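You operate a simulated robot arm through the tools that you are given. There is no shell and no other tool.

The job below is to be done with a simulated robot arm. You get a single attempt, and the scene is never put back.

## Task
Put things in order on the top of the wooden table. At the end: the grey bottle stands on top of the cartridge (marked "20 micron"); the yellow cup stands where the grey union stood; the grey union from the top of the wooden table is on the brown carton (marked "bottles 150 ml"); the grey small union nut stands where the grey bottle stood; whatever was shut is shut again. Leave all else as you found it, and nothing knocked over. Set down upright: union.
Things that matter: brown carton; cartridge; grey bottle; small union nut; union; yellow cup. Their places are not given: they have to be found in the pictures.

The check looks at the end state, three seconds after you hand in, the way a careful person would. Anything else that was tipped, shoved, dropped, spilled or broken makes it a failure.

## Robot
A 6-joint arm with a two-finger parallel gripper, fixed in place. Base frame: the origin is on the floor under the middle of its stand, x ahead of it, y to its left, z up; the work surface is at about z = 0.74. Readings come in m, rad, newtons and seconds.
With the tool pointing down near the work surface it reaches from about 0.28 to 0.74 m from the base axis. Its first joint turns from -1.152 to 1.152 rad. Payload 2.45 kg.
The tool frame sits at the grasp point between the pads (the TCP): z along the fingers, y along the line on which they close. The tips reach 0.024 m beyond it. The gripper opens to 0.068 m. The fingers are 0.017 m wide and 0.01 m thick; the gripper's body (0.04 by 0.07 m) begins 0.041 m behind the TCP.
Orientation is that of the tool frame in the base frame, as a unit quaternion [w, x, y, z]. With the fingers straight down and closing along the base's y, the tool's x points along the base's -x, its y along +y and its z along -z.

## Interface
- The arm moves only by the tool send_rows. Its argument "moves" is a list of rows, each an object (a shift or turn left out is 0, a gripper value left out holds the last) with "offset": the shift along the tool's x, y, z in m, a list of three; "dr": the turn, a rotation vector about the tool's x, y, z in rad, a list of three; "fingers": the opening, from 0 (shut) to 1 (fully open). In form: [{"offset": [tx, ty, tz], "dr": [ax, ay, az], "fingers": fingers}, ...]. A call has 1 to 20 rows; each row is the pose to reach, as a shift and turn from the pose commanded when the call began, along the tool's axes at that moment. Rows are played at 5 a second. More than 0.05 m and 0.15 rad between two rows, or a gripper value outside its range, and nothing of the call is played. A pose out of reach is approached as far as the arm can. The call stops where the force on the tool passes 40 N (or 10 N more than at its start, if that is more) or the arm is blocked; 0.2 s more then pass. Each finger travels about 0.108 m/s and halts on what it meets, pressing with about 44 N; the grip force reading is that of the motor and also rises with nothing between the fingers. The clock runs only during rows and for 0.2 s after the last one: add rows that repeat a pose to give the fingers time. The reply holds the time, the measured pose of the TCP, the force on the tool along the base axes, the opening and the grip force, in the units named above and with some noise, with the torque about the TCP (base axes, N m) and any sound that the robot's microphone picked up, and new pictures: "pictures" is both (left out), scene, wrist or none.
- Cameras (640 x 400 px; columns grow to the right, rows downward): "scene" is fixed at [0.1494, 0.4041, 1.4569]; the picture's right is [-0.89, -0.46, 0.00], its down [-0.29, 0.56, -0.78] and it looks along [0.36, -0.69, -0.63] (base axes); focal length 366 px, centre (320, 200). "wrist" rides on the gripper at [0.084, 0.011, -0.075] in the tool frame; the picture's right is [-0.13, 0.99, 0.00], its down [-0.60, -0.08, -0.79] and it looks along [-0.79, -0.10, 0.61] (tool axes); focal length 251 px, centre (320, 200).
- locate(camera, pixels): for up to 12 pixels [column, row] of the newest picture of that camera ("zoom" is the newest enlarged one), the place [x, y, z] in the base frame of the surface seen there, good to about 0.002 m. The clock stands still meanwhile.
- inspect(camera, box): a new picture of the part [left, top, right, bottom] of that camera's present view, enlarged. The clock stands still meanwhile.
- job_done(): hands the job in; it is judged then, once.

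Unless the task says otherwise, let go and move clear before handing in.

The tools are called after "Call:" as a command line: name --argument value ..., lists and objects as JSON in quotes. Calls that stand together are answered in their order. send_rows: Moves the arm, as the interface text tells. Its arguments: {"type":"object","properties":{"moves":{"type":"array","items":{"type":"object","properties":{"offset":{"type":"array","items":{"type":"number"}},"dr":{"type":"array","items":{"type":"number"}},"fingers":{"type":"number"}}}},"pictures":{"type":"string","enum":["both","scene","wrist","none"]}},"required":["moves"]} The other tools are called the same way: locate (camera, pixels) gives the place of the surface under pixels of a picture; inspect (camera, box) takes an enlarged picture of a part of a camera's view; job_done () hands the job in.

At the start:

```text
clock: 0.0
position: [0.3934, -0.1875, 1.16]
orientation: [0.0, 0.0, 1.0, 0.0]
ft_force: [0.2, 0.7, -0.2]
torque: [0.0, 0.0, 0.0]
opening: 0.0682
grasp_force: 0.0
```

scene: 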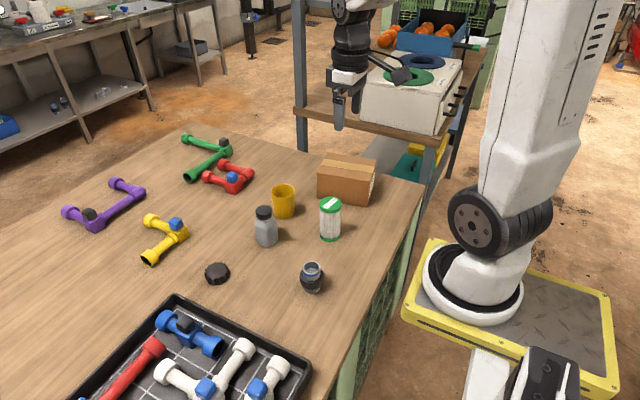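
wrist: 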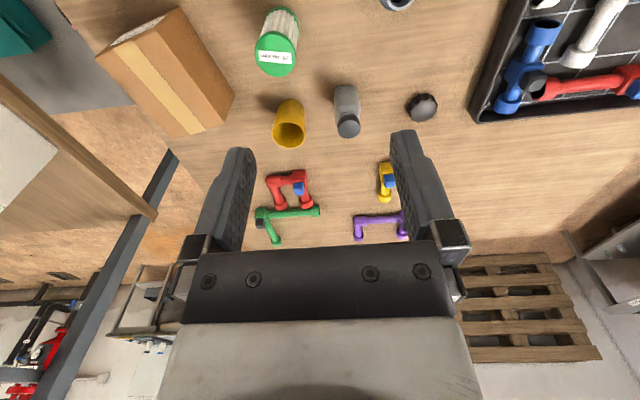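

The scene picture shows the brown carton near (347,180), yellow cup (283,201), grey bottle (265,227), green-white cartridge (330,218), a grey union (311,277) and a dark small nut (217,273). I'll enlarge the views to examine them.

Call:
inspect --camera "scene" --box '[180, 140, 400, 300]'

Call:
inspect --camera "wrist" --box '[80, 0, 460, 240]'

Call:
locate --camera "scene" --pixels '[[217, 268], [311, 268], [264, 210], [331, 204], [283, 188], [347, 165], [266, 245], [312, 291], [217, 282], [330, 239], [230, 340], [283, 216]]'

```text
2.50 times, centred on (290, 220) of scene
```

zoom: 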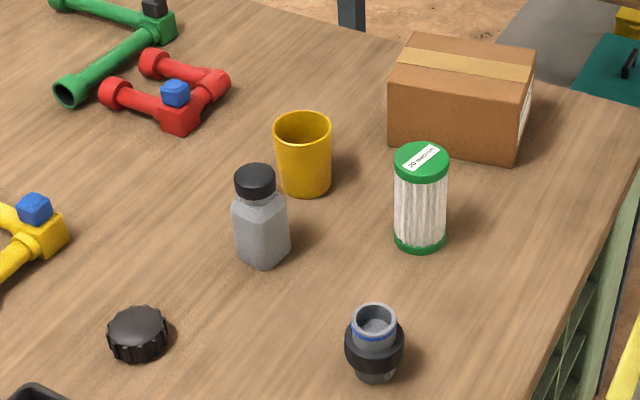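

```text
1.67 times, centred on (270, 120) of wrist
```

zoom: 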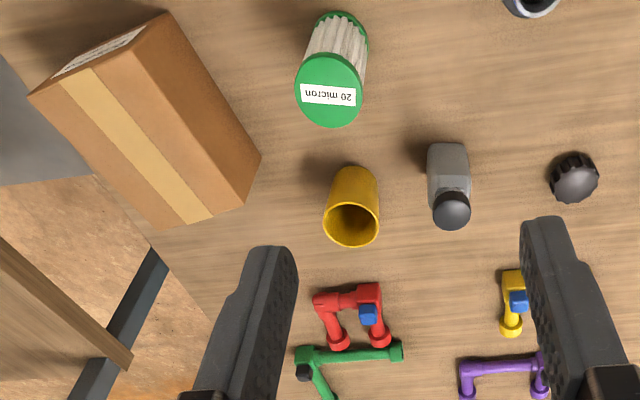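

```text
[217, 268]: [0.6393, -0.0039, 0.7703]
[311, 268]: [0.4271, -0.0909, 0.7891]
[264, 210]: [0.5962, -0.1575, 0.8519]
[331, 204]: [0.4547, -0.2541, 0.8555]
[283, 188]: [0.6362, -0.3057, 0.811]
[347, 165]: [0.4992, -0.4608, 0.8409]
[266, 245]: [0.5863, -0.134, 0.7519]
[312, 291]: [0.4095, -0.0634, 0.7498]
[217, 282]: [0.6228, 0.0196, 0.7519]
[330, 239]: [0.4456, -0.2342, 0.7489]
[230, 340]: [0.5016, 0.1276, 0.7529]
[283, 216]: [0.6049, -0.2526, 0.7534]
```

The zoom confirms the cartridge label "20 micron", a grey square bottle with dark cap, an open yellow cup, the union with black ring, and the dark ribbed nut. I'll enlarge each and measure them.

Call:
inspect --camera "scene" --box '[240, 195, 290, 255]'

Call:
inspect --camera "scene" --box '[285, 250, 340, 300]'

Call:
inspect --camera "scene" --box '[190, 250, 245, 295]'

Call:
inspect --camera "scene" --box '[260, 140, 390, 250]'

Call:
inspect --camera "scene" --box '[60, 280, 320, 400]'

Call:
inspect --camera "scene" --box '[0, 0, 240, 150]'

```text
6.67 times, centred on (265, 225) of scene
```

zoom: 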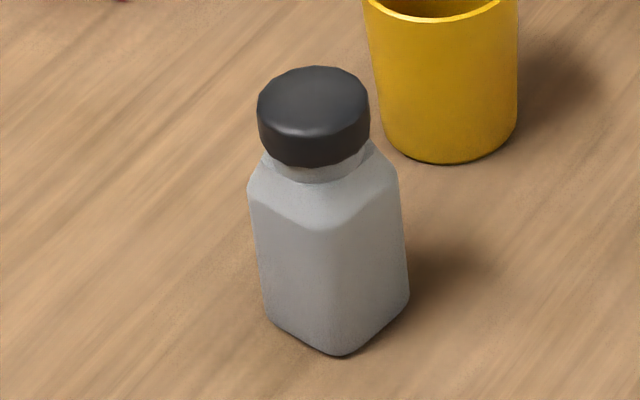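

```text
8.00 times, centred on (312, 275) of scene
```

zoom: 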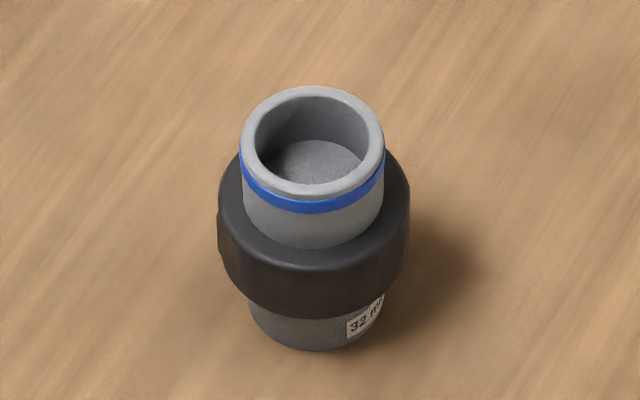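

```text
8.89 times, centred on (218, 272) of scene
```

zoom: 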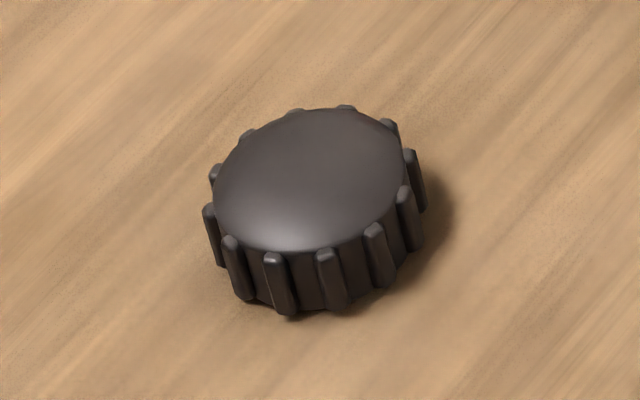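

```text
3.64 times, centred on (325, 195) of scene
```

zoom: 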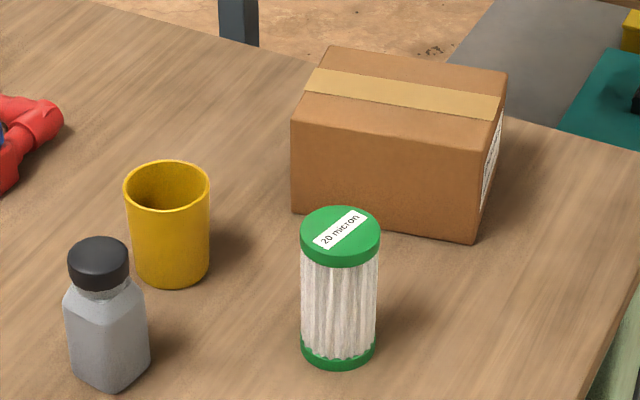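

```text
2.46 times, centred on (190, 340) of scene
```

zoom: 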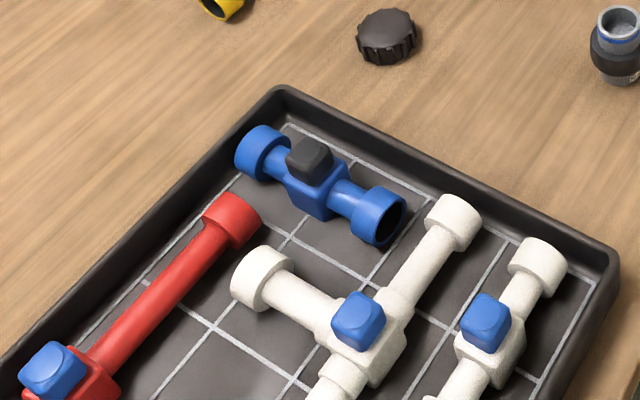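

```text
2.67 times, centred on (120, 75) of scene
```

zoom: 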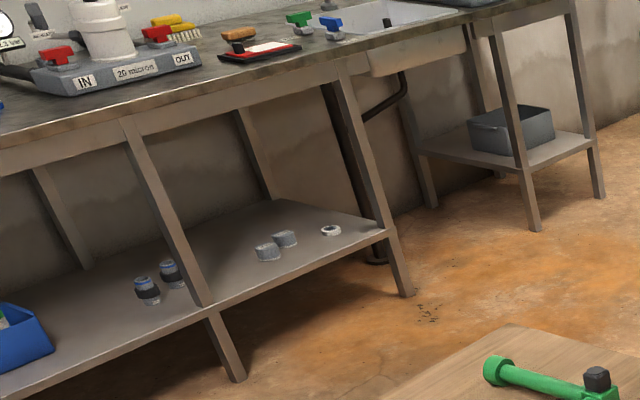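

The bottle body looks square with its corner at about (268,248) towards the camera; other unions are only on the far bench. I'll measure edges of each object by locating points on them.

Call:
locate --camera "scene" --pixels '[[267.7, 247.6], [257.2, 242.0], [277.8, 239.5], [254.8, 225.5], [276.2, 223.5], [266.5, 229.5], [264.9, 207.5], [256.3, 210.0], [272.0, 210.5], [265.0, 205.6], [264.0, 213.0], [250.0, 245.0]]'

Call:
locate --camera "scene" --pixels '[[302.5, 270.0], [320.5, 270.0], [311.5, 261.8], [311.0, 274.0], [300.2, 277.0], [322.5, 275.5], [311.5, 284.0], [311.0, 292.5], [304.5, 289.5], [319.0, 287.0], [310.0, 270.0], [330.0, 285.0]]'

Call:
locate --camera "scene" --pixels '[[217, 270], [206.5, 275.0], [228.8, 270.0], [217.5, 262.5], [214.0, 277.0], [206.5, 278.0], [215.0, 284.5], [227.5, 272.0], [214.0, 281.0], [226.0, 278.0], [235.0, 270.0], [207.0, 266.0]]'

Call:
locate --camera "scene" --pixels '[[330, 205], [320.5, 205.0], [341.0, 206.5], [330.0, 198.0], [330.0, 210.0], [331.0, 240.0], [320.5, 235.0], [340.0, 234.5], [330.0, 225.0], [341.0, 210.0], [345.0, 240.0], [330.0, 212.0]]'

Call:
locate --camera "scene" --pixels '[[271.8, 191.0], [294.3, 191.0], [283.0, 185.0], [283.0, 197.5], [283.0, 217.5], [274.0, 211.0], [293.0, 211.0], [283.0, 192.0], [283.0, 205.0], [280.0, 190.0], [273.0, 198.0], [293.8, 198.0]]'

Call:
locate --camera "scene" --pixels '[[327.5, 154.5], [374.5, 160.5], [318.0, 174.0], [370.0, 182.5], [317.8, 197.5], [367.5, 205.5], [347.0, 166.0], [375.0, 180.0], [330.0, 165.0], [365.0, 172.0], [345.0, 180.0], [345.0, 195.0]]'

```text
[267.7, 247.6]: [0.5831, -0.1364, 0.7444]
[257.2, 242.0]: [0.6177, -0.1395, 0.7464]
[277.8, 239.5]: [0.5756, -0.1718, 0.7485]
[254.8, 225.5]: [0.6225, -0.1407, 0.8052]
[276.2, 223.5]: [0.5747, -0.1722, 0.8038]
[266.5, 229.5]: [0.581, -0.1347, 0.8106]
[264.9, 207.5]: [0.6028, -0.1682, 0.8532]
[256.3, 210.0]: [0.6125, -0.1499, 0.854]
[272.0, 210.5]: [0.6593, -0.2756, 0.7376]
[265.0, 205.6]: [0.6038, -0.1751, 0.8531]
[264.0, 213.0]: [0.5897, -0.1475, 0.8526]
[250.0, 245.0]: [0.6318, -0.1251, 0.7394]
```

```text
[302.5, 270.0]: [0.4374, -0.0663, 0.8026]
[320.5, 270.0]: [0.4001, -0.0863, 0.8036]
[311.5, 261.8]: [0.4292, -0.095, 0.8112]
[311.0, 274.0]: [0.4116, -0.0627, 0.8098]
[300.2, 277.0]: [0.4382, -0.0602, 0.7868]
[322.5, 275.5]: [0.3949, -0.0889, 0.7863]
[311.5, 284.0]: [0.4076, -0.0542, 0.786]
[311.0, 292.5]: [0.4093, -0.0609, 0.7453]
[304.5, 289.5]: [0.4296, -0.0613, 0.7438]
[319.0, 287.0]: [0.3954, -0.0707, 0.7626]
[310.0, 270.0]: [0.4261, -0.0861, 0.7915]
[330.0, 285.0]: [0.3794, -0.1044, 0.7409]
```

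```text
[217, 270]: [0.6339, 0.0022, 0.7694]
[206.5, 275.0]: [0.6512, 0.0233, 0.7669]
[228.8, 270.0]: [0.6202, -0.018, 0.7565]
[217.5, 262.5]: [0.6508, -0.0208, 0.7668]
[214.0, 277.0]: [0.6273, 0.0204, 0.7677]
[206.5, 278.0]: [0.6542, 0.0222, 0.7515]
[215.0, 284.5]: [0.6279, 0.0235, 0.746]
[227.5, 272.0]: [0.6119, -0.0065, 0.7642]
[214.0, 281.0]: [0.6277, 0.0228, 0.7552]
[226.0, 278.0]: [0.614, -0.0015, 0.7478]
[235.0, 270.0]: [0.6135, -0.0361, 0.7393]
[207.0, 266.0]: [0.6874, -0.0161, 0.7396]
```

```text
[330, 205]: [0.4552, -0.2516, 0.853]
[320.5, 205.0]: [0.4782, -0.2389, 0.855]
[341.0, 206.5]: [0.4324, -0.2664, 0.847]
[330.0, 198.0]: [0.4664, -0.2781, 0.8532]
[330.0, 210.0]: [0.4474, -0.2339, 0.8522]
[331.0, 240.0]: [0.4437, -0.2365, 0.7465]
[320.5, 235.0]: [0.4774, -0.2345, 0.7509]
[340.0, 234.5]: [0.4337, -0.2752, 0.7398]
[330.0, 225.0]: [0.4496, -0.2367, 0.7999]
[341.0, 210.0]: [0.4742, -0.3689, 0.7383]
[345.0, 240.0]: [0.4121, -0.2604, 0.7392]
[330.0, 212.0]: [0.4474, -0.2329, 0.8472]
```

```text
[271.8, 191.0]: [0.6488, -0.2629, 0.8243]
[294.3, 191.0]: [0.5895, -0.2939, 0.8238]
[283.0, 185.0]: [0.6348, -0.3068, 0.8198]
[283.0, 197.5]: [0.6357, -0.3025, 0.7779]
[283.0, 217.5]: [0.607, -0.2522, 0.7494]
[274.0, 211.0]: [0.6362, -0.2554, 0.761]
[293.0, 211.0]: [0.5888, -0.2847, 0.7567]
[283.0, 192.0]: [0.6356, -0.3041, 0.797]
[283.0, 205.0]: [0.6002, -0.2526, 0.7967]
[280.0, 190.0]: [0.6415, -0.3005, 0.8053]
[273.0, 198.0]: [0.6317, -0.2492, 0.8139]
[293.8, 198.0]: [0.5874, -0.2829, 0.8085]
```

```text
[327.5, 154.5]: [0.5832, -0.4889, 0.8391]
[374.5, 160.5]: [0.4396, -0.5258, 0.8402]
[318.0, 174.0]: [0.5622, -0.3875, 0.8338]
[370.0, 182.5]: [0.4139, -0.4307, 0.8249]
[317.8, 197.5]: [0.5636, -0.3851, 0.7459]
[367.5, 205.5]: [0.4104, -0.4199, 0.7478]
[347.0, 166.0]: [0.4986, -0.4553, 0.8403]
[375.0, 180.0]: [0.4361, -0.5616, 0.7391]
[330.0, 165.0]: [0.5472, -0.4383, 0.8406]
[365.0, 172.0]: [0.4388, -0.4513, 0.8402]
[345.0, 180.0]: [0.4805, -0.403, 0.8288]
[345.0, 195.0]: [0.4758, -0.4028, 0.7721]
```

Table top is at z≈0.74; bottle centre ≈(0.599,-0.158), cartridge ≈(0.456,-0.255, top 0.854), union ≈(0.420,-0.078), cup ≈(0.619,-0.279), carton top ≈0.840, nut ≈(0.634,0.002). I'll lower the arm for a closer wrist look at the bottle before gripping.

Call:
send_rows --moves '[{"offset": [0.0, 0.01, 0.04], "fingers": 1}, {"offset": [0.0, 0.02, 0.08]}, {"offset": [0.0, 0.03, 0.12]}, {"offset": [0.0, 0.03, 0.16]}, {"offset": [0.0, 0.03, 0.16]}]'

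```text
clock: 1.2
position: [0.3931, -0.1578, 0.9976]
orientation: [0.0, 0.0, 1.0, 0.0]
ft_force: [0.3, 0.4, -0.7]
torque: [-0.02, 0.01, 0.0]
opening: 0.0682
grasp_force: 0.1
```

scene: 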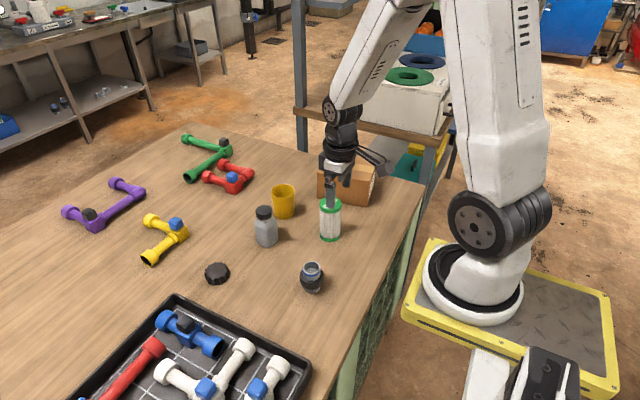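
wrist: 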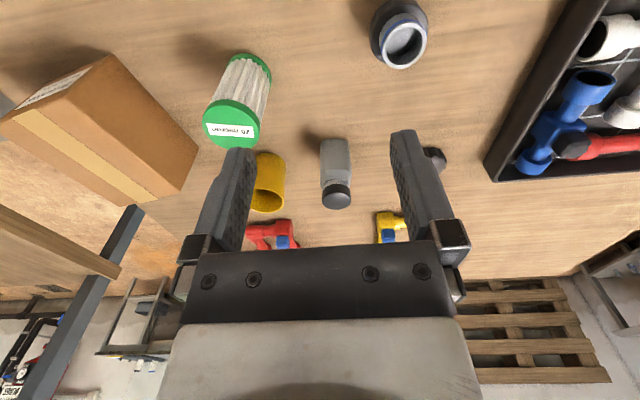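

The wrist view shows the bottle at (336,172) between the fingers and the cartridge top at (232,123). I'll enlarge them to get orientation and centres.

Call:
inspect --camera "wrist" --box '[290, 120, 390, 220]'

Call:
locate --camera "zoom" --pixels '[[260, 120], [380, 120], [320, 110], [260, 260], [370, 260], [290, 310], [345, 310], [318, 280], [318, 325], [318, 200], [265, 200], [380, 200]]'

Call:
locate --camera "wrist" --pixels '[[205, 122], [260, 122], [232, 101], [232, 146], [232, 122], [212, 136], [250, 140], [214, 108], [254, 110], [245, 55], [270, 75], [225, 70]]'

```text
4.00 times, centred on (340, 170) of wrist
```

zoom: 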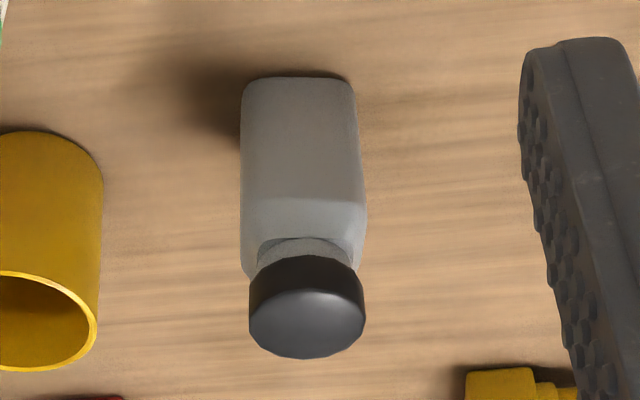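

```text
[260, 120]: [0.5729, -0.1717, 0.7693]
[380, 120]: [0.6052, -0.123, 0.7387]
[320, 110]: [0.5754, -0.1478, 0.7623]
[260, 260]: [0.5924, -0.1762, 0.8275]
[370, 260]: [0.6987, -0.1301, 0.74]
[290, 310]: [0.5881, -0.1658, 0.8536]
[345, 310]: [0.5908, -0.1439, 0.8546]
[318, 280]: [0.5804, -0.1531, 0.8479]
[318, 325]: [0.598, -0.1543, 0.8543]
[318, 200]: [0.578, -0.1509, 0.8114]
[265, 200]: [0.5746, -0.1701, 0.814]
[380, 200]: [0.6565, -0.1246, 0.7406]
```

```text
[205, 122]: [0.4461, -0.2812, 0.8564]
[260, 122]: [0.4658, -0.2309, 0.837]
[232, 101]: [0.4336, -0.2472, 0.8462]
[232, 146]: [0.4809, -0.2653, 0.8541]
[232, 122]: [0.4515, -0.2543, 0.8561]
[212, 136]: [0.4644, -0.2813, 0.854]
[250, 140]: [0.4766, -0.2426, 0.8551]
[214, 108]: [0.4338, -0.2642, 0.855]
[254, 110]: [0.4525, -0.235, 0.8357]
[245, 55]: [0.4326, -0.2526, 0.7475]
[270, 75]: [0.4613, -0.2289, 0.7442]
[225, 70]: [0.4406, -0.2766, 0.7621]
```

The bottle's near face runs from (0.573,-0.172) to (0.578,-0.151), so it is turned about 0.16 rad, with cap centre ≈(0.598,-0.159) and top 0.854. I'll go above it with matching yaw.

Call:
send_rows --moves '[{"offset": [-0.041, 0.0, 0.01], "dr": [0, 0, 0.04], "fingers": 1}, {"offset": [-0.082, 0.0, 0.02], "dr": [0, 0, 0.08]}, {"offset": [-0.123, -0.001, 0.03], "dr": [0, 0, 0.12]}, {"offset": [-0.164, -0.001, 0.04], "dr": [0, 0, 0.16]}, {"offset": [-0.2046, -0.0015, 0.05], "dr": [0, 0, 0.16]}, {"offset": [-0.2046, -0.0015, 0.05], "dr": [0, 0, 0.16]}]'

```text
clock: 2.6
position: [0.6007, -0.1566, 0.9486]
orientation: [0.0, 0.08, 0.997, 0.0]
ft_force: [-0.5, 0.0, 0.5]
torque: [0.01, -0.01, 0.01]
opening: 0.0679
grasp_force: 0.1
```

scene: 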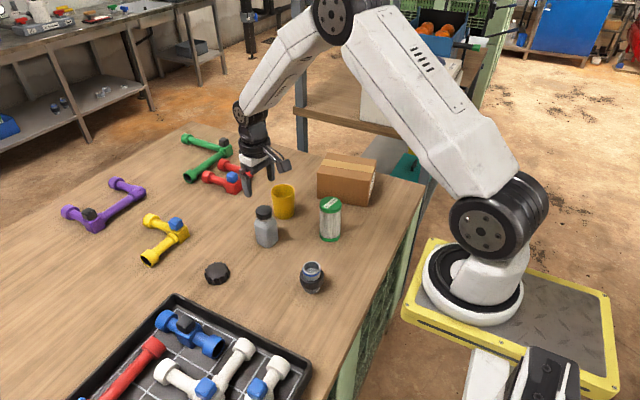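
wrist: 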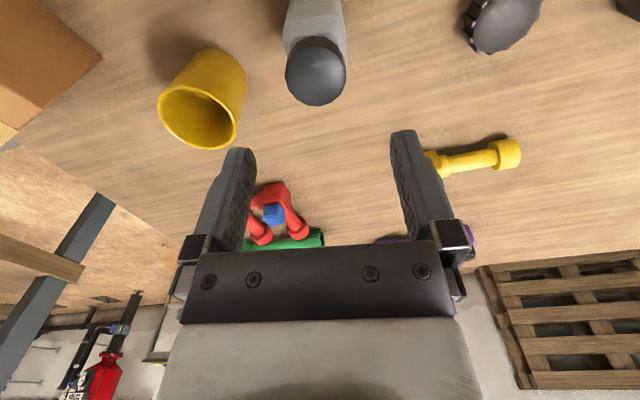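

The wrist picture shows the cap at (316,72), in line between the fingers. I'll measure the cap and body once more from here.

Call:
inspect --camera "wrist" --box '[260, 0, 370, 110]'

Call:
locate --camera "wrist" --pixels '[[316, 60], [316, 72], [292, 75], [340, 75], [316, 92], [300, 60], [330, 60], [296, 85], [334, 88], [290, 30], [338, 30], [316, 20]]'

```text
3.64 times, centred on (315, 55) of wrist
```

zoom: 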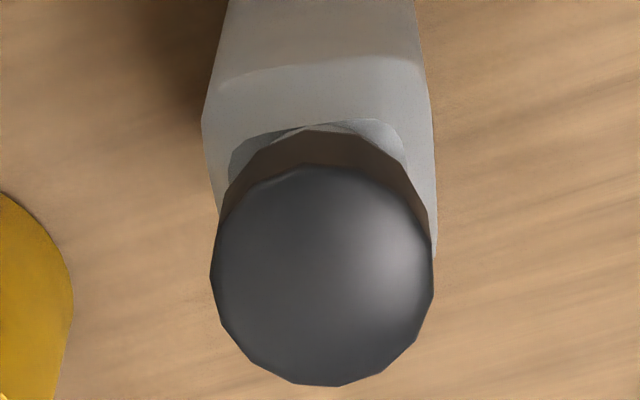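

```text
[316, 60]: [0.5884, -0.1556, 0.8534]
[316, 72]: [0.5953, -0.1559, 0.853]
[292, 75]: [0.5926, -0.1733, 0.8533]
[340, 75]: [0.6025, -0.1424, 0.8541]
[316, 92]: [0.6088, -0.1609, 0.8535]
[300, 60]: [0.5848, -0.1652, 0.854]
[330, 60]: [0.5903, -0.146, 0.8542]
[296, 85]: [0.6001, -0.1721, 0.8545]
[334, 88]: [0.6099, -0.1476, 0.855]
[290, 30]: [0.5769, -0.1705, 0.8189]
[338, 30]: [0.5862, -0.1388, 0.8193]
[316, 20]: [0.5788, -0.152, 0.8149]
```

Cap centre reads (0.598,-0.158), top 0.854, matching the present hand position. I'll descend to TCP z≈0.822 so the pads span cap and upper body, then close.

Call:
send_rows --moves '[{"offset": [0, 0, 0.04], "fingers": 1}, {"offset": [0, 0, 0.08]}, {"offset": [0, 0, 0.11]}, {"offset": [0, 0, 0.128]}, {"offset": [0, 0, 0.128]}]'

```text
clock: 3.8
position: [0.5993, -0.1551, 0.8219]
orientation: [0.0, 0.08, 0.997, 0.0]
ft_force: [-0.4, -0.3, -0.1]
torque: [-0.01, 0.01, -0.02]
opening: 0.068
grasp_force: 0.0
```

scene: 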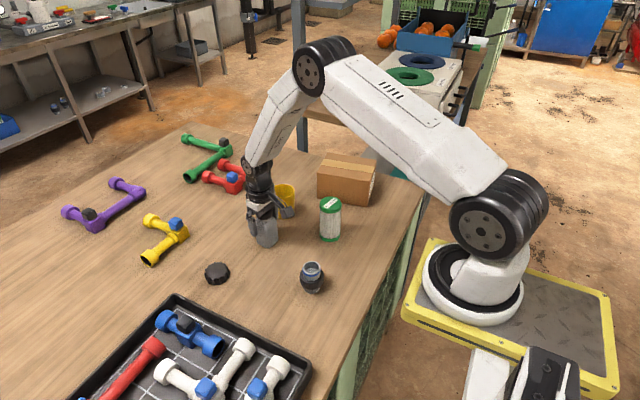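
wrist: 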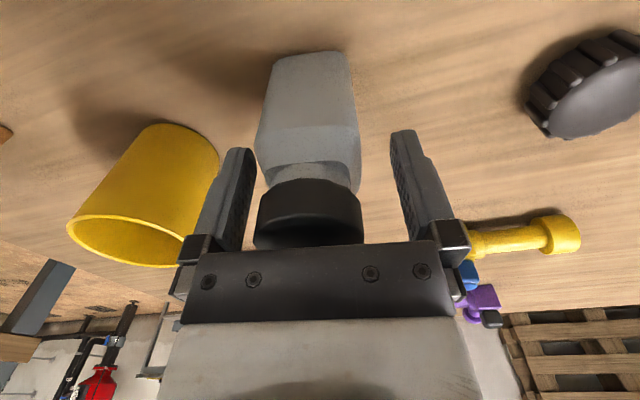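

The cap at columns 253–363 sits about 4 mm to the left of the fingers' middle, so I'll shift slightly to tool −y, then close gently.

Call:
send_rows --moves '[{"offset": [0, -0.004, 0], "fingers": 1}, {"offset": [0, -0.004, 0], "fingers": 0.75}, {"offset": [0, -0.004, 0], "fingers": 0.6}, {"offset": [0, -0.004, 0], "fingers": 0.4}, {"offset": [0, -0.004, 0], "fingers": 0.4}]'

```text
clock: 5.0
position: [0.5989, -0.1603, 0.8216]
orientation: [0.0, 0.08, 0.997, 0.0]
ft_force: [-0.2, 0.0, -0.3]
torque: [-0.06, -0.05, 0.02]
opening: 0.047
grasp_force: 43.7
```

scene: 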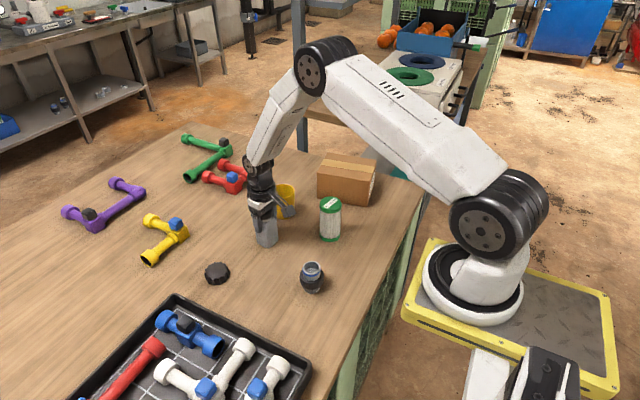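
wrist: 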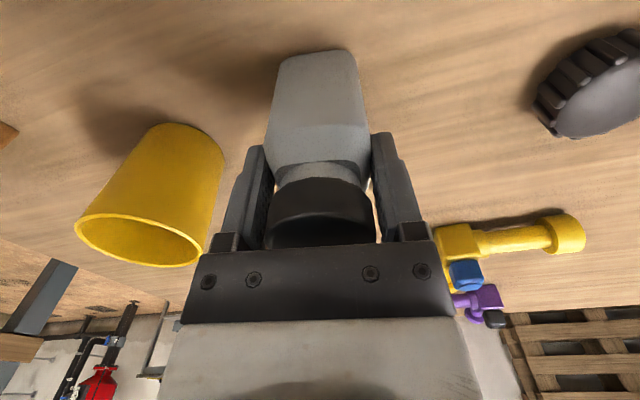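

The fingers stopped at 0.047 on the bottle with 43.7 N, so it is held. I'll lift straight up to TCP z≈0.98.

Call:
send_rows --moves '[{"offset": [0, 0, -0.03]}, {"offset": [0, 0, -0.07]}, {"offset": [0, 0, -0.115]}, {"offset": [0, 0, -0.16]}, {"offset": [0, 0, -0.16]}]'

```text
clock: 6.2
position: [0.5963, -0.1623, 0.981]
orientation: [-0.001, 0.079, 0.997, 0.001]
ft_force: [0.2, -0.8, -0.1]
torque: [0.02, 0.05, 0.03]
opening: 0.0471
grasp_force: 43.9
```

scene: 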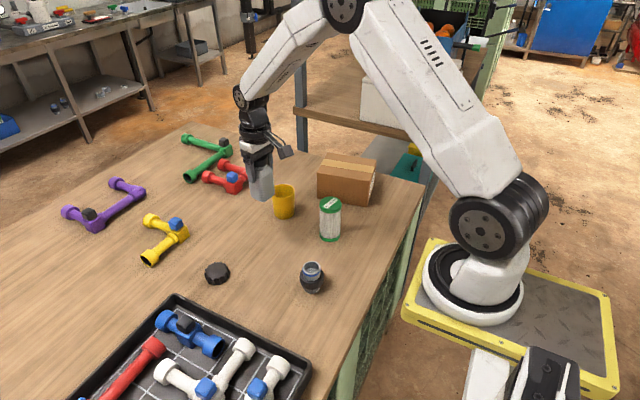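
wrist: 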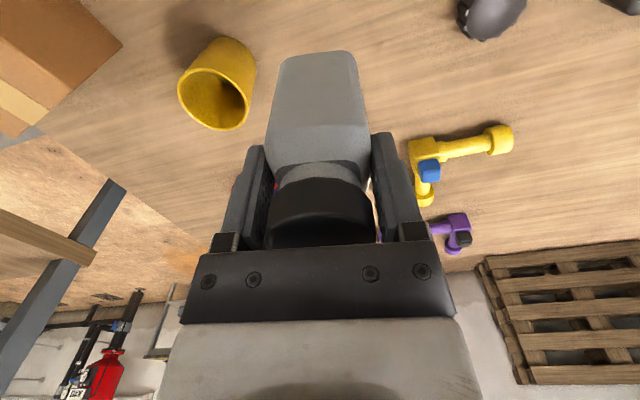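

The bottle is lifted upright in the grip with its old place clear. I'll carry it at this height over to above the cartridge.

Call:
send_rows --moves '[{"offset": [0.025, -0.023, 0]}, {"offset": [0.05, -0.047, 0]}, {"offset": [0.075, -0.07, 0]}, {"offset": [0.1, -0.093, 0]}, {"offset": [0.1247, -0.1165, 0]}, {"offset": [0.1247, -0.1165, 0]}, {"offset": [0.1247, -0.1165, 0]}]'

```text
clock: 7.8
position: [0.4562, -0.2558, 0.9825]
orientation: [0.0, 0.081, 0.997, 0.0]
ft_force: [-0.4, -0.2, -0.6]
torque: [0.0, 0.03, -0.01]
opening: 0.0465
grasp_force: 44.0
```

scene: 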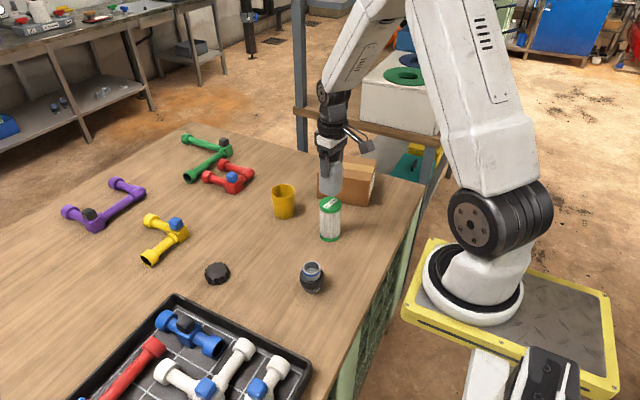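
wrist: 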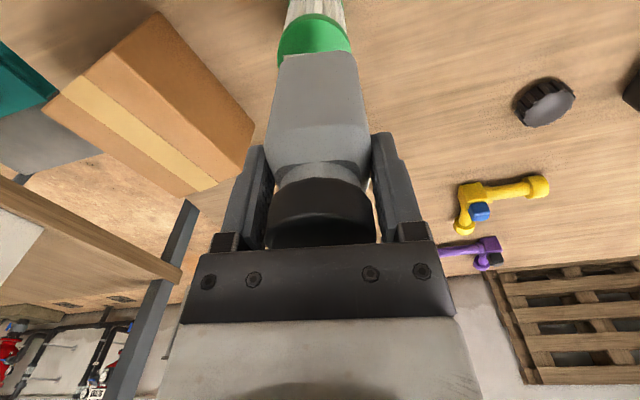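

The bottle hangs above the cartridge at about (330,200) in the scene picture. I'll zoom in on both views to check the alignment and height.

Call:
inspect --camera "scene" --box '[290, 150, 370, 250]'

Call:
inspect --camera "wrist" --box '[250, 0, 390, 200]'

Call:
locate --camera "wrist" --pixels '[[285, 58], [355, 58], [320, 60], [320, 75], [320, 130], [285, 45], [340, 45], [315, 20], [312, 50]]'

Call:
locate --camera "scene" --pixels '[[330, 190], [320, 188], [341, 188], [331, 193], [330, 185], [330, 208], [321, 205], [340, 206], [335, 203], [325, 200]]'

```text
4.00 times, centred on (330, 200) of scene
```

zoom: 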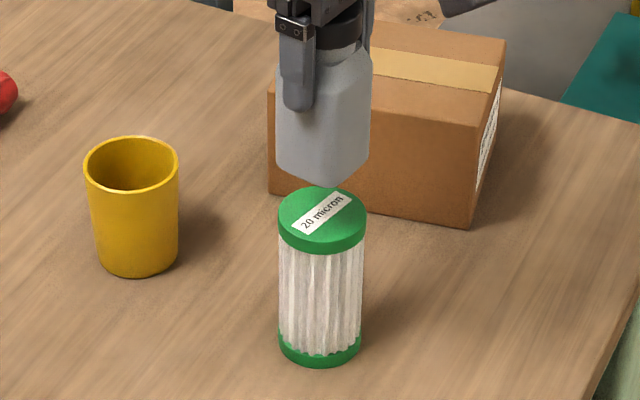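

```text
2.00 times, centred on (320, 100) of wrist
```

zoom: 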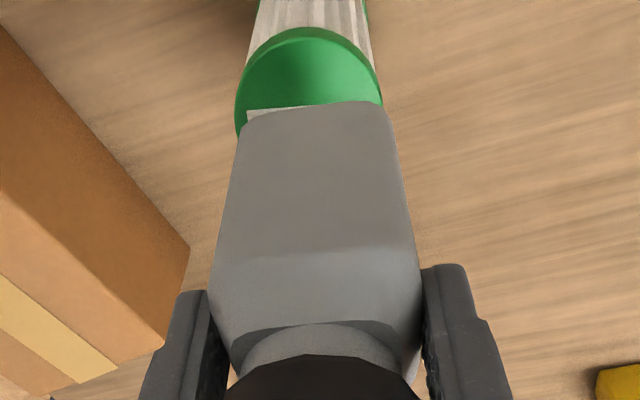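

```text
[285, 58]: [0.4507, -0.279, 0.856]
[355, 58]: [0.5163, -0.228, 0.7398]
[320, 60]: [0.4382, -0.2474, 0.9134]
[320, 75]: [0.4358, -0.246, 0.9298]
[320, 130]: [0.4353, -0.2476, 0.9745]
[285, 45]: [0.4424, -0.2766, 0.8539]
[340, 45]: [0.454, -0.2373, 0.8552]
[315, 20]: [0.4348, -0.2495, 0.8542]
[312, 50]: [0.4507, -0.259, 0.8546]
```

```text
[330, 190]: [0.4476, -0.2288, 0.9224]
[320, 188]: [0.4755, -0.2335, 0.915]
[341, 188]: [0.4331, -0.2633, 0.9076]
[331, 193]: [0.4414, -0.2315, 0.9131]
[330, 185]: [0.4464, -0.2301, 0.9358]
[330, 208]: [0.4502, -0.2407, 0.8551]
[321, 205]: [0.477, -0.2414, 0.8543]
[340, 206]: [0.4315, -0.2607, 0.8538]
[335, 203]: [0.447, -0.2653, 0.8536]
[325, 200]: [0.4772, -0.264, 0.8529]
```

Comparing edges, the bottle's middle is about 4 mm towards +y of the cartridge's middle (wrist columns 318.7 against 314.5). I'll shift by that and lower part of the way.

Call:
send_rows --moves '[{"offset": [-0.001, -0.004, 0.015]}, {"offset": [-0.001, -0.004, 0.03]}, {"offset": [-0.001, -0.004, 0.03]}]'

Call:
inspect --camera "scene" --box '[290, 150, 370, 250]'

Call:
inspect --camera "wrist" --box '[250, 0, 390, 200]'

```text
clock: 8.6
position: [0.4575, -0.2602, 0.9513]
orientation: [-0.001, 0.08, 0.997, -0.001]
ft_force: [0.3, -0.1, -1.1]
torque: [-0.02, -0.01, 0.0]
opening: 0.047
grasp_force: 44.1
```

scene: 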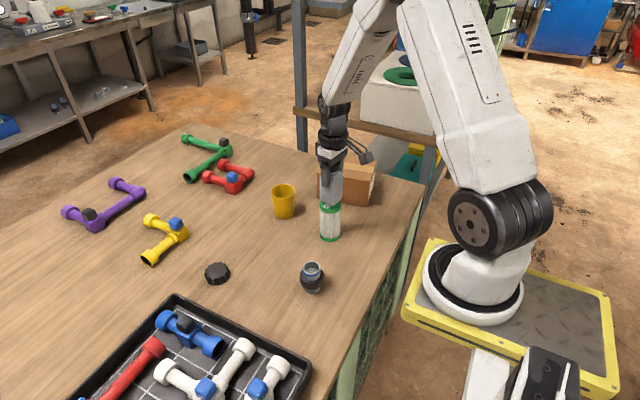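
wrist: 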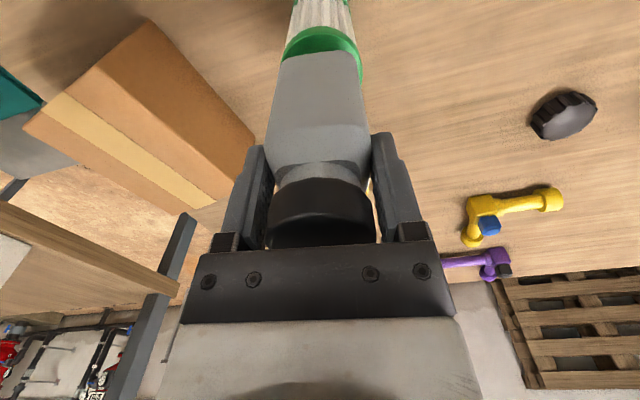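

```text
4.00 times, centred on (330, 200) of scene
```

zoom: 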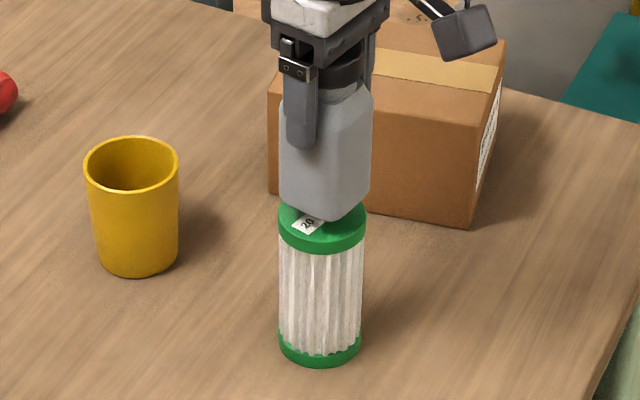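

```text
2.00 times, centred on (320, 100) of wrist
```

zoom: 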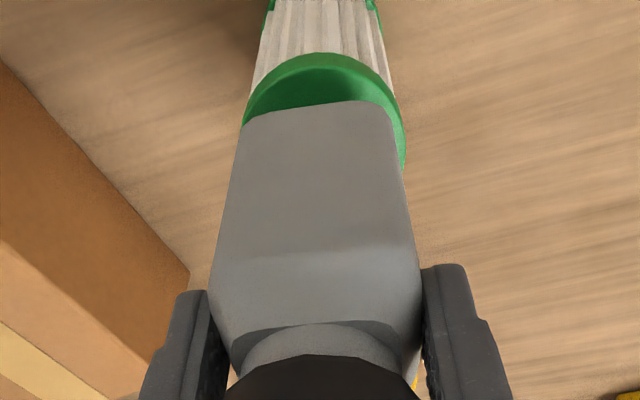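

Bottle bottom is now about 16 mm above the cartridge top and its front corner (zoom 328,220) projects onto the disc's front, nearly centred. I'll nudge back 1 mm and lower gently, watching force.

Call:
send_rows --moves '[{"offset": [0, 0.001, 0.007]}, {"offset": [0, 0.001, 0.011]}, {"offset": [0, 0.001, 0.013]}, {"offset": [0, 0.001, 0.013]}]'

Call:
inspect --camera "scene" --box '[300, 170, 360, 230]'

Call:
inspect --camera "wrist" --box '[270, 0, 370, 100]'

```text
clock: 9.6
position: [0.4566, -0.2605, 0.9386]
orientation: [0.001, 0.081, 0.997, 0.0]
ft_force: [-0.7, -0.6, -0.5]
torque: [0.0, -0.01, 0.01]
opening: 0.0468
grasp_force: 43.9
```

scene: 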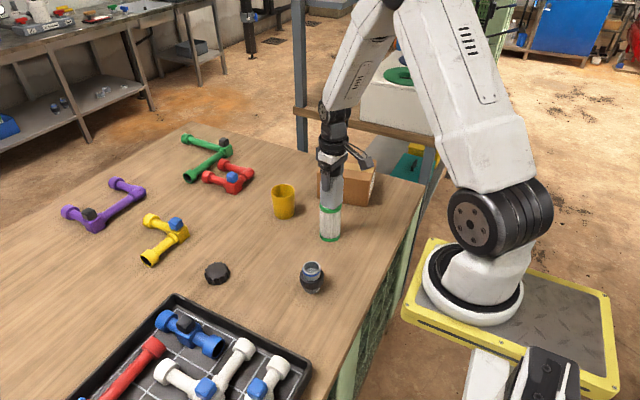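
wrist: 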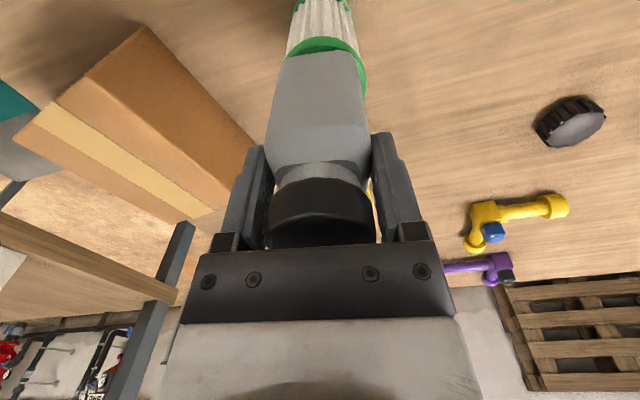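

```text
6.67 times, centred on (330, 200) of scene
```

zoom: 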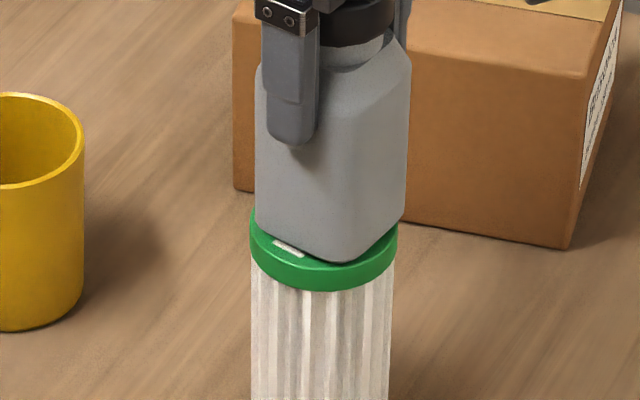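

```text
4.00 times, centred on (320, 50) of wrist
```

zoom: 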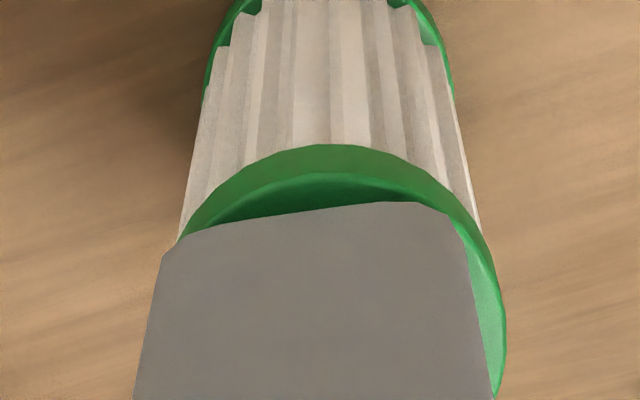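

The bottle overhangs about 2–3 mm to the left in the wrist zoom and to the right in the scene zoom (331 against 323). I'll shift by base (+0.0025,+0.0022) and look again.

Call:
send_rows --moves '[{"offset": [-0.0021, 0.0026, 0]}, {"offset": [-0.0021, 0.0026, 0]}]' --pictures "none"

Call:
inspect --camera "scene" --box '[300, 170, 360, 230]'

Call:
inspect --camera "wrist" --box '[270, 0, 370, 100]'

```text
clock: 10.2
position: [0.4599, -0.2594, 0.937]
orientation: [0.001, 0.079, 0.997, 0.0]
ft_force: [-0.1, 0.1, -0.5]
torque: [0.01, 0.01, 0.02]
opening: 0.0469
grasp_force: 43.7
```

```text
6.67 times, centred on (330, 200) of scene
```

zoom: 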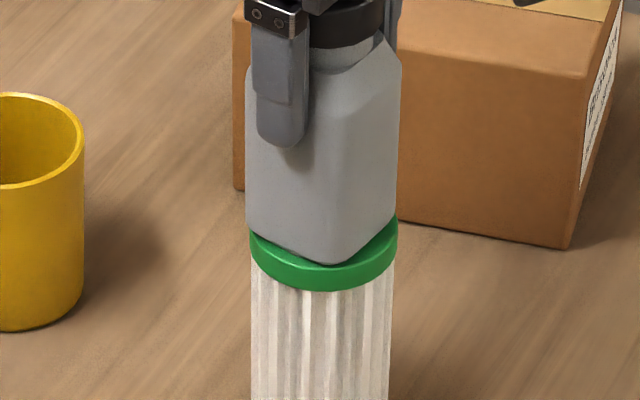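

```text
4.00 times, centred on (320, 50) of wrist
```

zoom: 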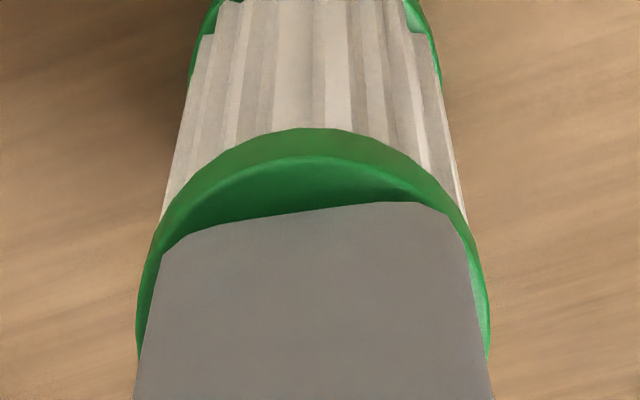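

Now the bottle is centred on the cap in both views (scene 247–400 against 250–397). I'll lower in 1 mm steps and watch the force.

Call:
send_rows --moves '[{"offset": [0, 0, 0.001]}, {"offset": [0, 0, 0.002]}, {"offset": [0, 0, 0.002]}]' --pictures "none"

Call:
inspect --camera "scene" --box '[300, 170, 360, 230]'

```text
clock: 11.0
position: [0.459, -0.2584, 0.9372]
orientation: [0.001, 0.081, 0.997, -0.001]
ft_force: [-1.9, -1.9, 10.4]
torque: [-0.08, 0.28, 0.0]
opening: 0.0471
grasp_force: 43.8
```

```text
6.67 times, centred on (330, 200) of scene
```

zoom: 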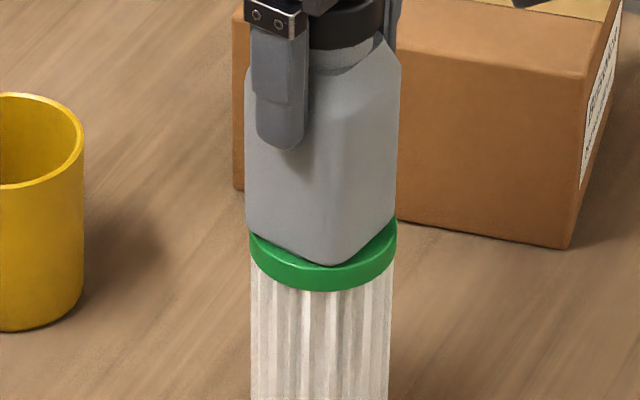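

The bottle touches with about 10 N upward. I'll ease off slightly and open the fingers.

Call:
send_rows --moves '[{"offset": [0, 0, -0.0007]}, {"offset": [0, 0, -0.0007], "fingers": 0.75}, {"offset": [0, 0, -0.0007], "fingers": 0.9}, {"offset": [0, 0, -0.0007], "fingers": 1}, {"offset": [0, 0, -0.0007], "fingers": 1}]'

```text
clock: 12.2
position: [0.4589, -0.258, 0.937]
orientation: [0.0, 0.08, 0.997, 0.0]
ft_force: [-0.9, 0.2, -0.7]
torque: [0.06, -0.01, 0.0]
opening: 0.068
grasp_force: 0.0
```

scene: 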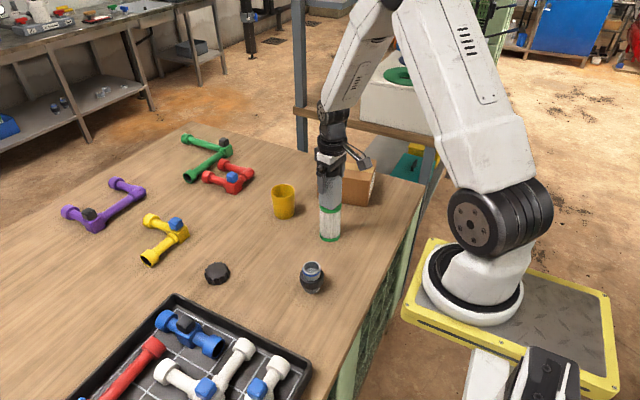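
wrist: 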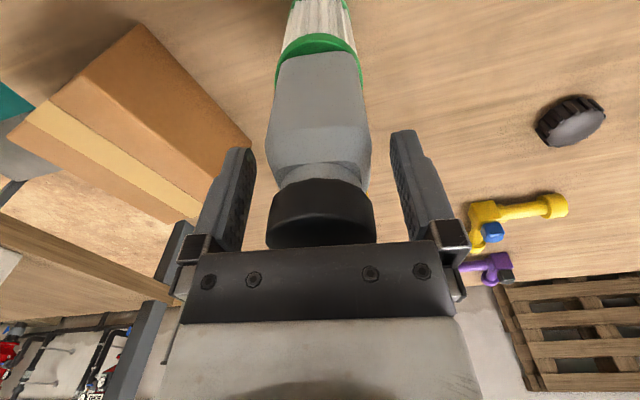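

The fingers are open and the bottle stands on the cartridge. I'll rise straight up to clear it.

Call:
send_rows --moves '[{"offset": [0, 0, -0.02]}, {"offset": [0, 0, -0.05]}, {"offset": [0, 0, -0.085]}, {"offset": [0, 0, -0.12]}, {"offset": [0, 0, -0.12]}]'

Call:
inspect --camera "scene" --box '[180, 140, 400, 300]'

```text
clock: 13.4
position: [0.4605, -0.2582, 1.0583]
orientation: [-0.001, 0.08, 0.997, 0.001]
ft_force: [0.6, 0.3, -0.2]
torque: [-0.01, -0.01, 0.02]
opening: 0.0682
grasp_force: 0.1
```

scene: 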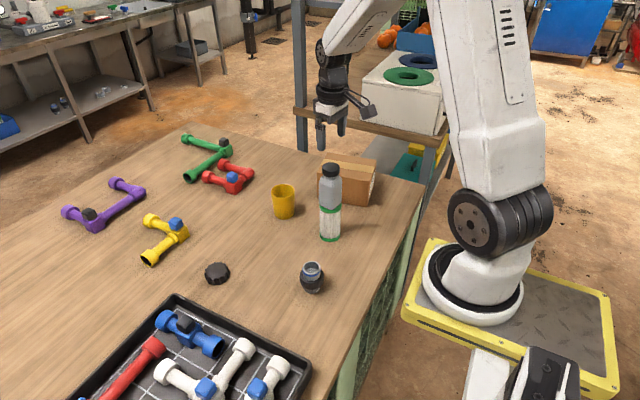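
wrist: 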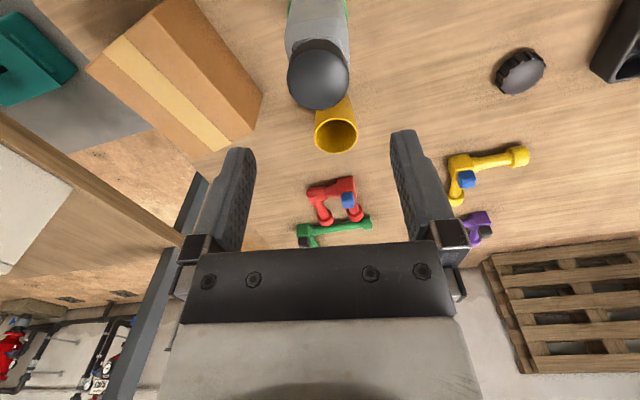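

```text
2.50 times, centred on (290, 220) of scene
```

zoom: 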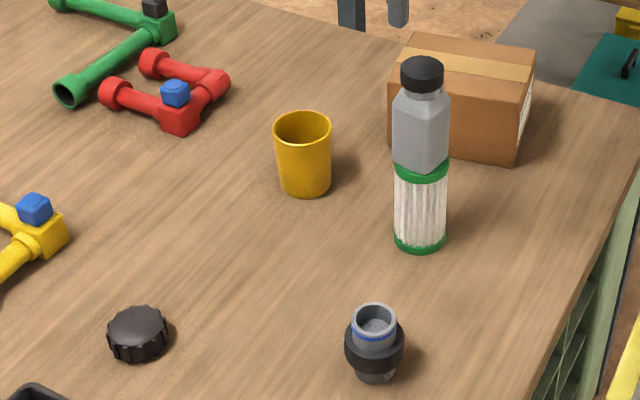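

The bottle stands upright on the cartridge and everything else looks unchanged. Next I'll go over the nut at about (0.634,0.002), staying high first, and turn the yaw back to zero.

Call:
send_rows --moves '[{"offset": [-0.0163, 0.0356, 0], "dr": [0, 0, -0.02], "fingers": 1}, {"offset": [-0.0327, 0.0713, 0], "dr": [0, 0, -0.04]}, {"offset": [-0.049, 0.1069, 0], "dr": [0, 0, -0.06]}, {"offset": [-0.0653, 0.1425, 0.02], "dr": [0, 0, -0.08]}, {"offset": [-0.0817, 0.1781, 0.04], "dr": [0, 0, -0.1]}, {"offset": [-0.098, 0.2138, 0.06], "dr": [0, 0, -0.12]}, {"offset": [-0.1144, 0.2494, 0.08], "dr": [0, 0, -0.14]}, {"offset": [-0.1307, 0.285, 0.1], "dr": [0, 0, -0.16]}, {"offset": [-0.1307, 0.285, 0.128], "dr": [0, 0, -0.16]}, {"offset": [-0.1307, 0.285, 0.128], "dr": [0, 0, -0.16]}]'

Call:
inspect --camera "wrist" --box '[240, 0, 400, 120]'

```text
clock: 15.6
position: [0.633, 0.0025, 0.9263]
orientation: [0.0, 0.0, 1.0, 0.0]
ft_force: [0.5, 0.0, 0.8]
torque: [0.0, 0.01, -0.01]
opening: 0.0676
grasp_force: 0.2
```

scene: 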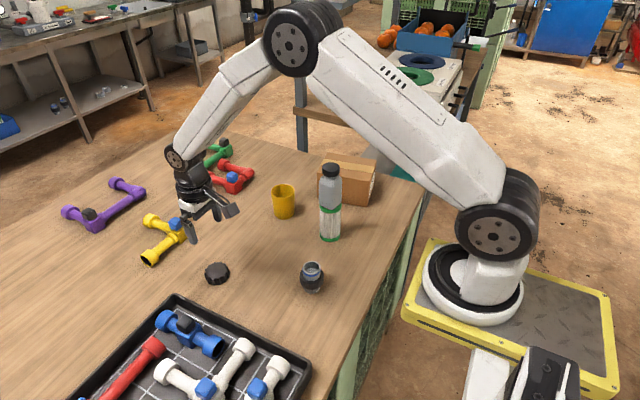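
wrist: 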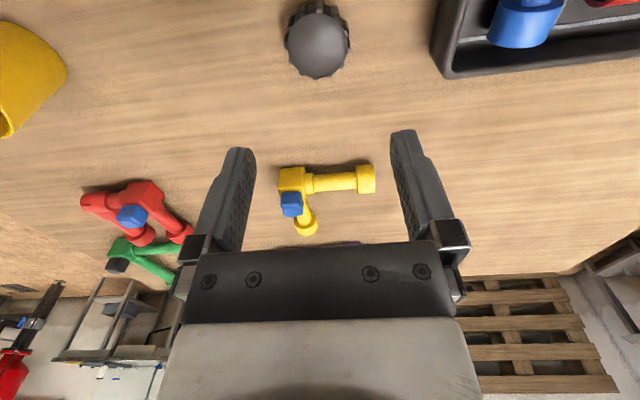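

```text
3.33 times, centred on (320, 60) of wrist
```

zoom: 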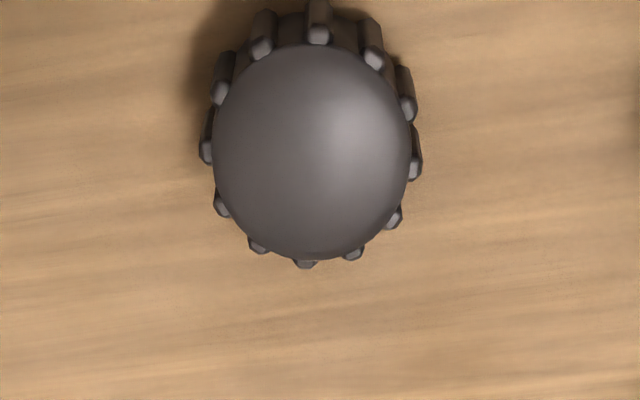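

The nut appears at wrist (317,45), about between the fingers. I'll measure its top and the yellow/tray neighbours.

Call:
locate --camera "wrist" --pixels '[[317.6, 45.6], [289, 45], [346, 45], [317, 16], [317, 74], [297, 25], [338, 25], [297, 66], [338, 66], [445, 75], [440, 40], [283, 48]]'

```text
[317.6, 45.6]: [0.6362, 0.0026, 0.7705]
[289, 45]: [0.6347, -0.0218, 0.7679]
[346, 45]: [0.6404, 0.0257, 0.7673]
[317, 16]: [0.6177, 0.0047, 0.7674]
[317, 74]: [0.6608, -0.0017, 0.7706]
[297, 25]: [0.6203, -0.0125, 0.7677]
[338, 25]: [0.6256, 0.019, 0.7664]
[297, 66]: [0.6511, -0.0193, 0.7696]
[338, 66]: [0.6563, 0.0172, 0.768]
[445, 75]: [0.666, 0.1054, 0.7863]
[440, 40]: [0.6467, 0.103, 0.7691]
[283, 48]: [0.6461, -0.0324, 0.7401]
```

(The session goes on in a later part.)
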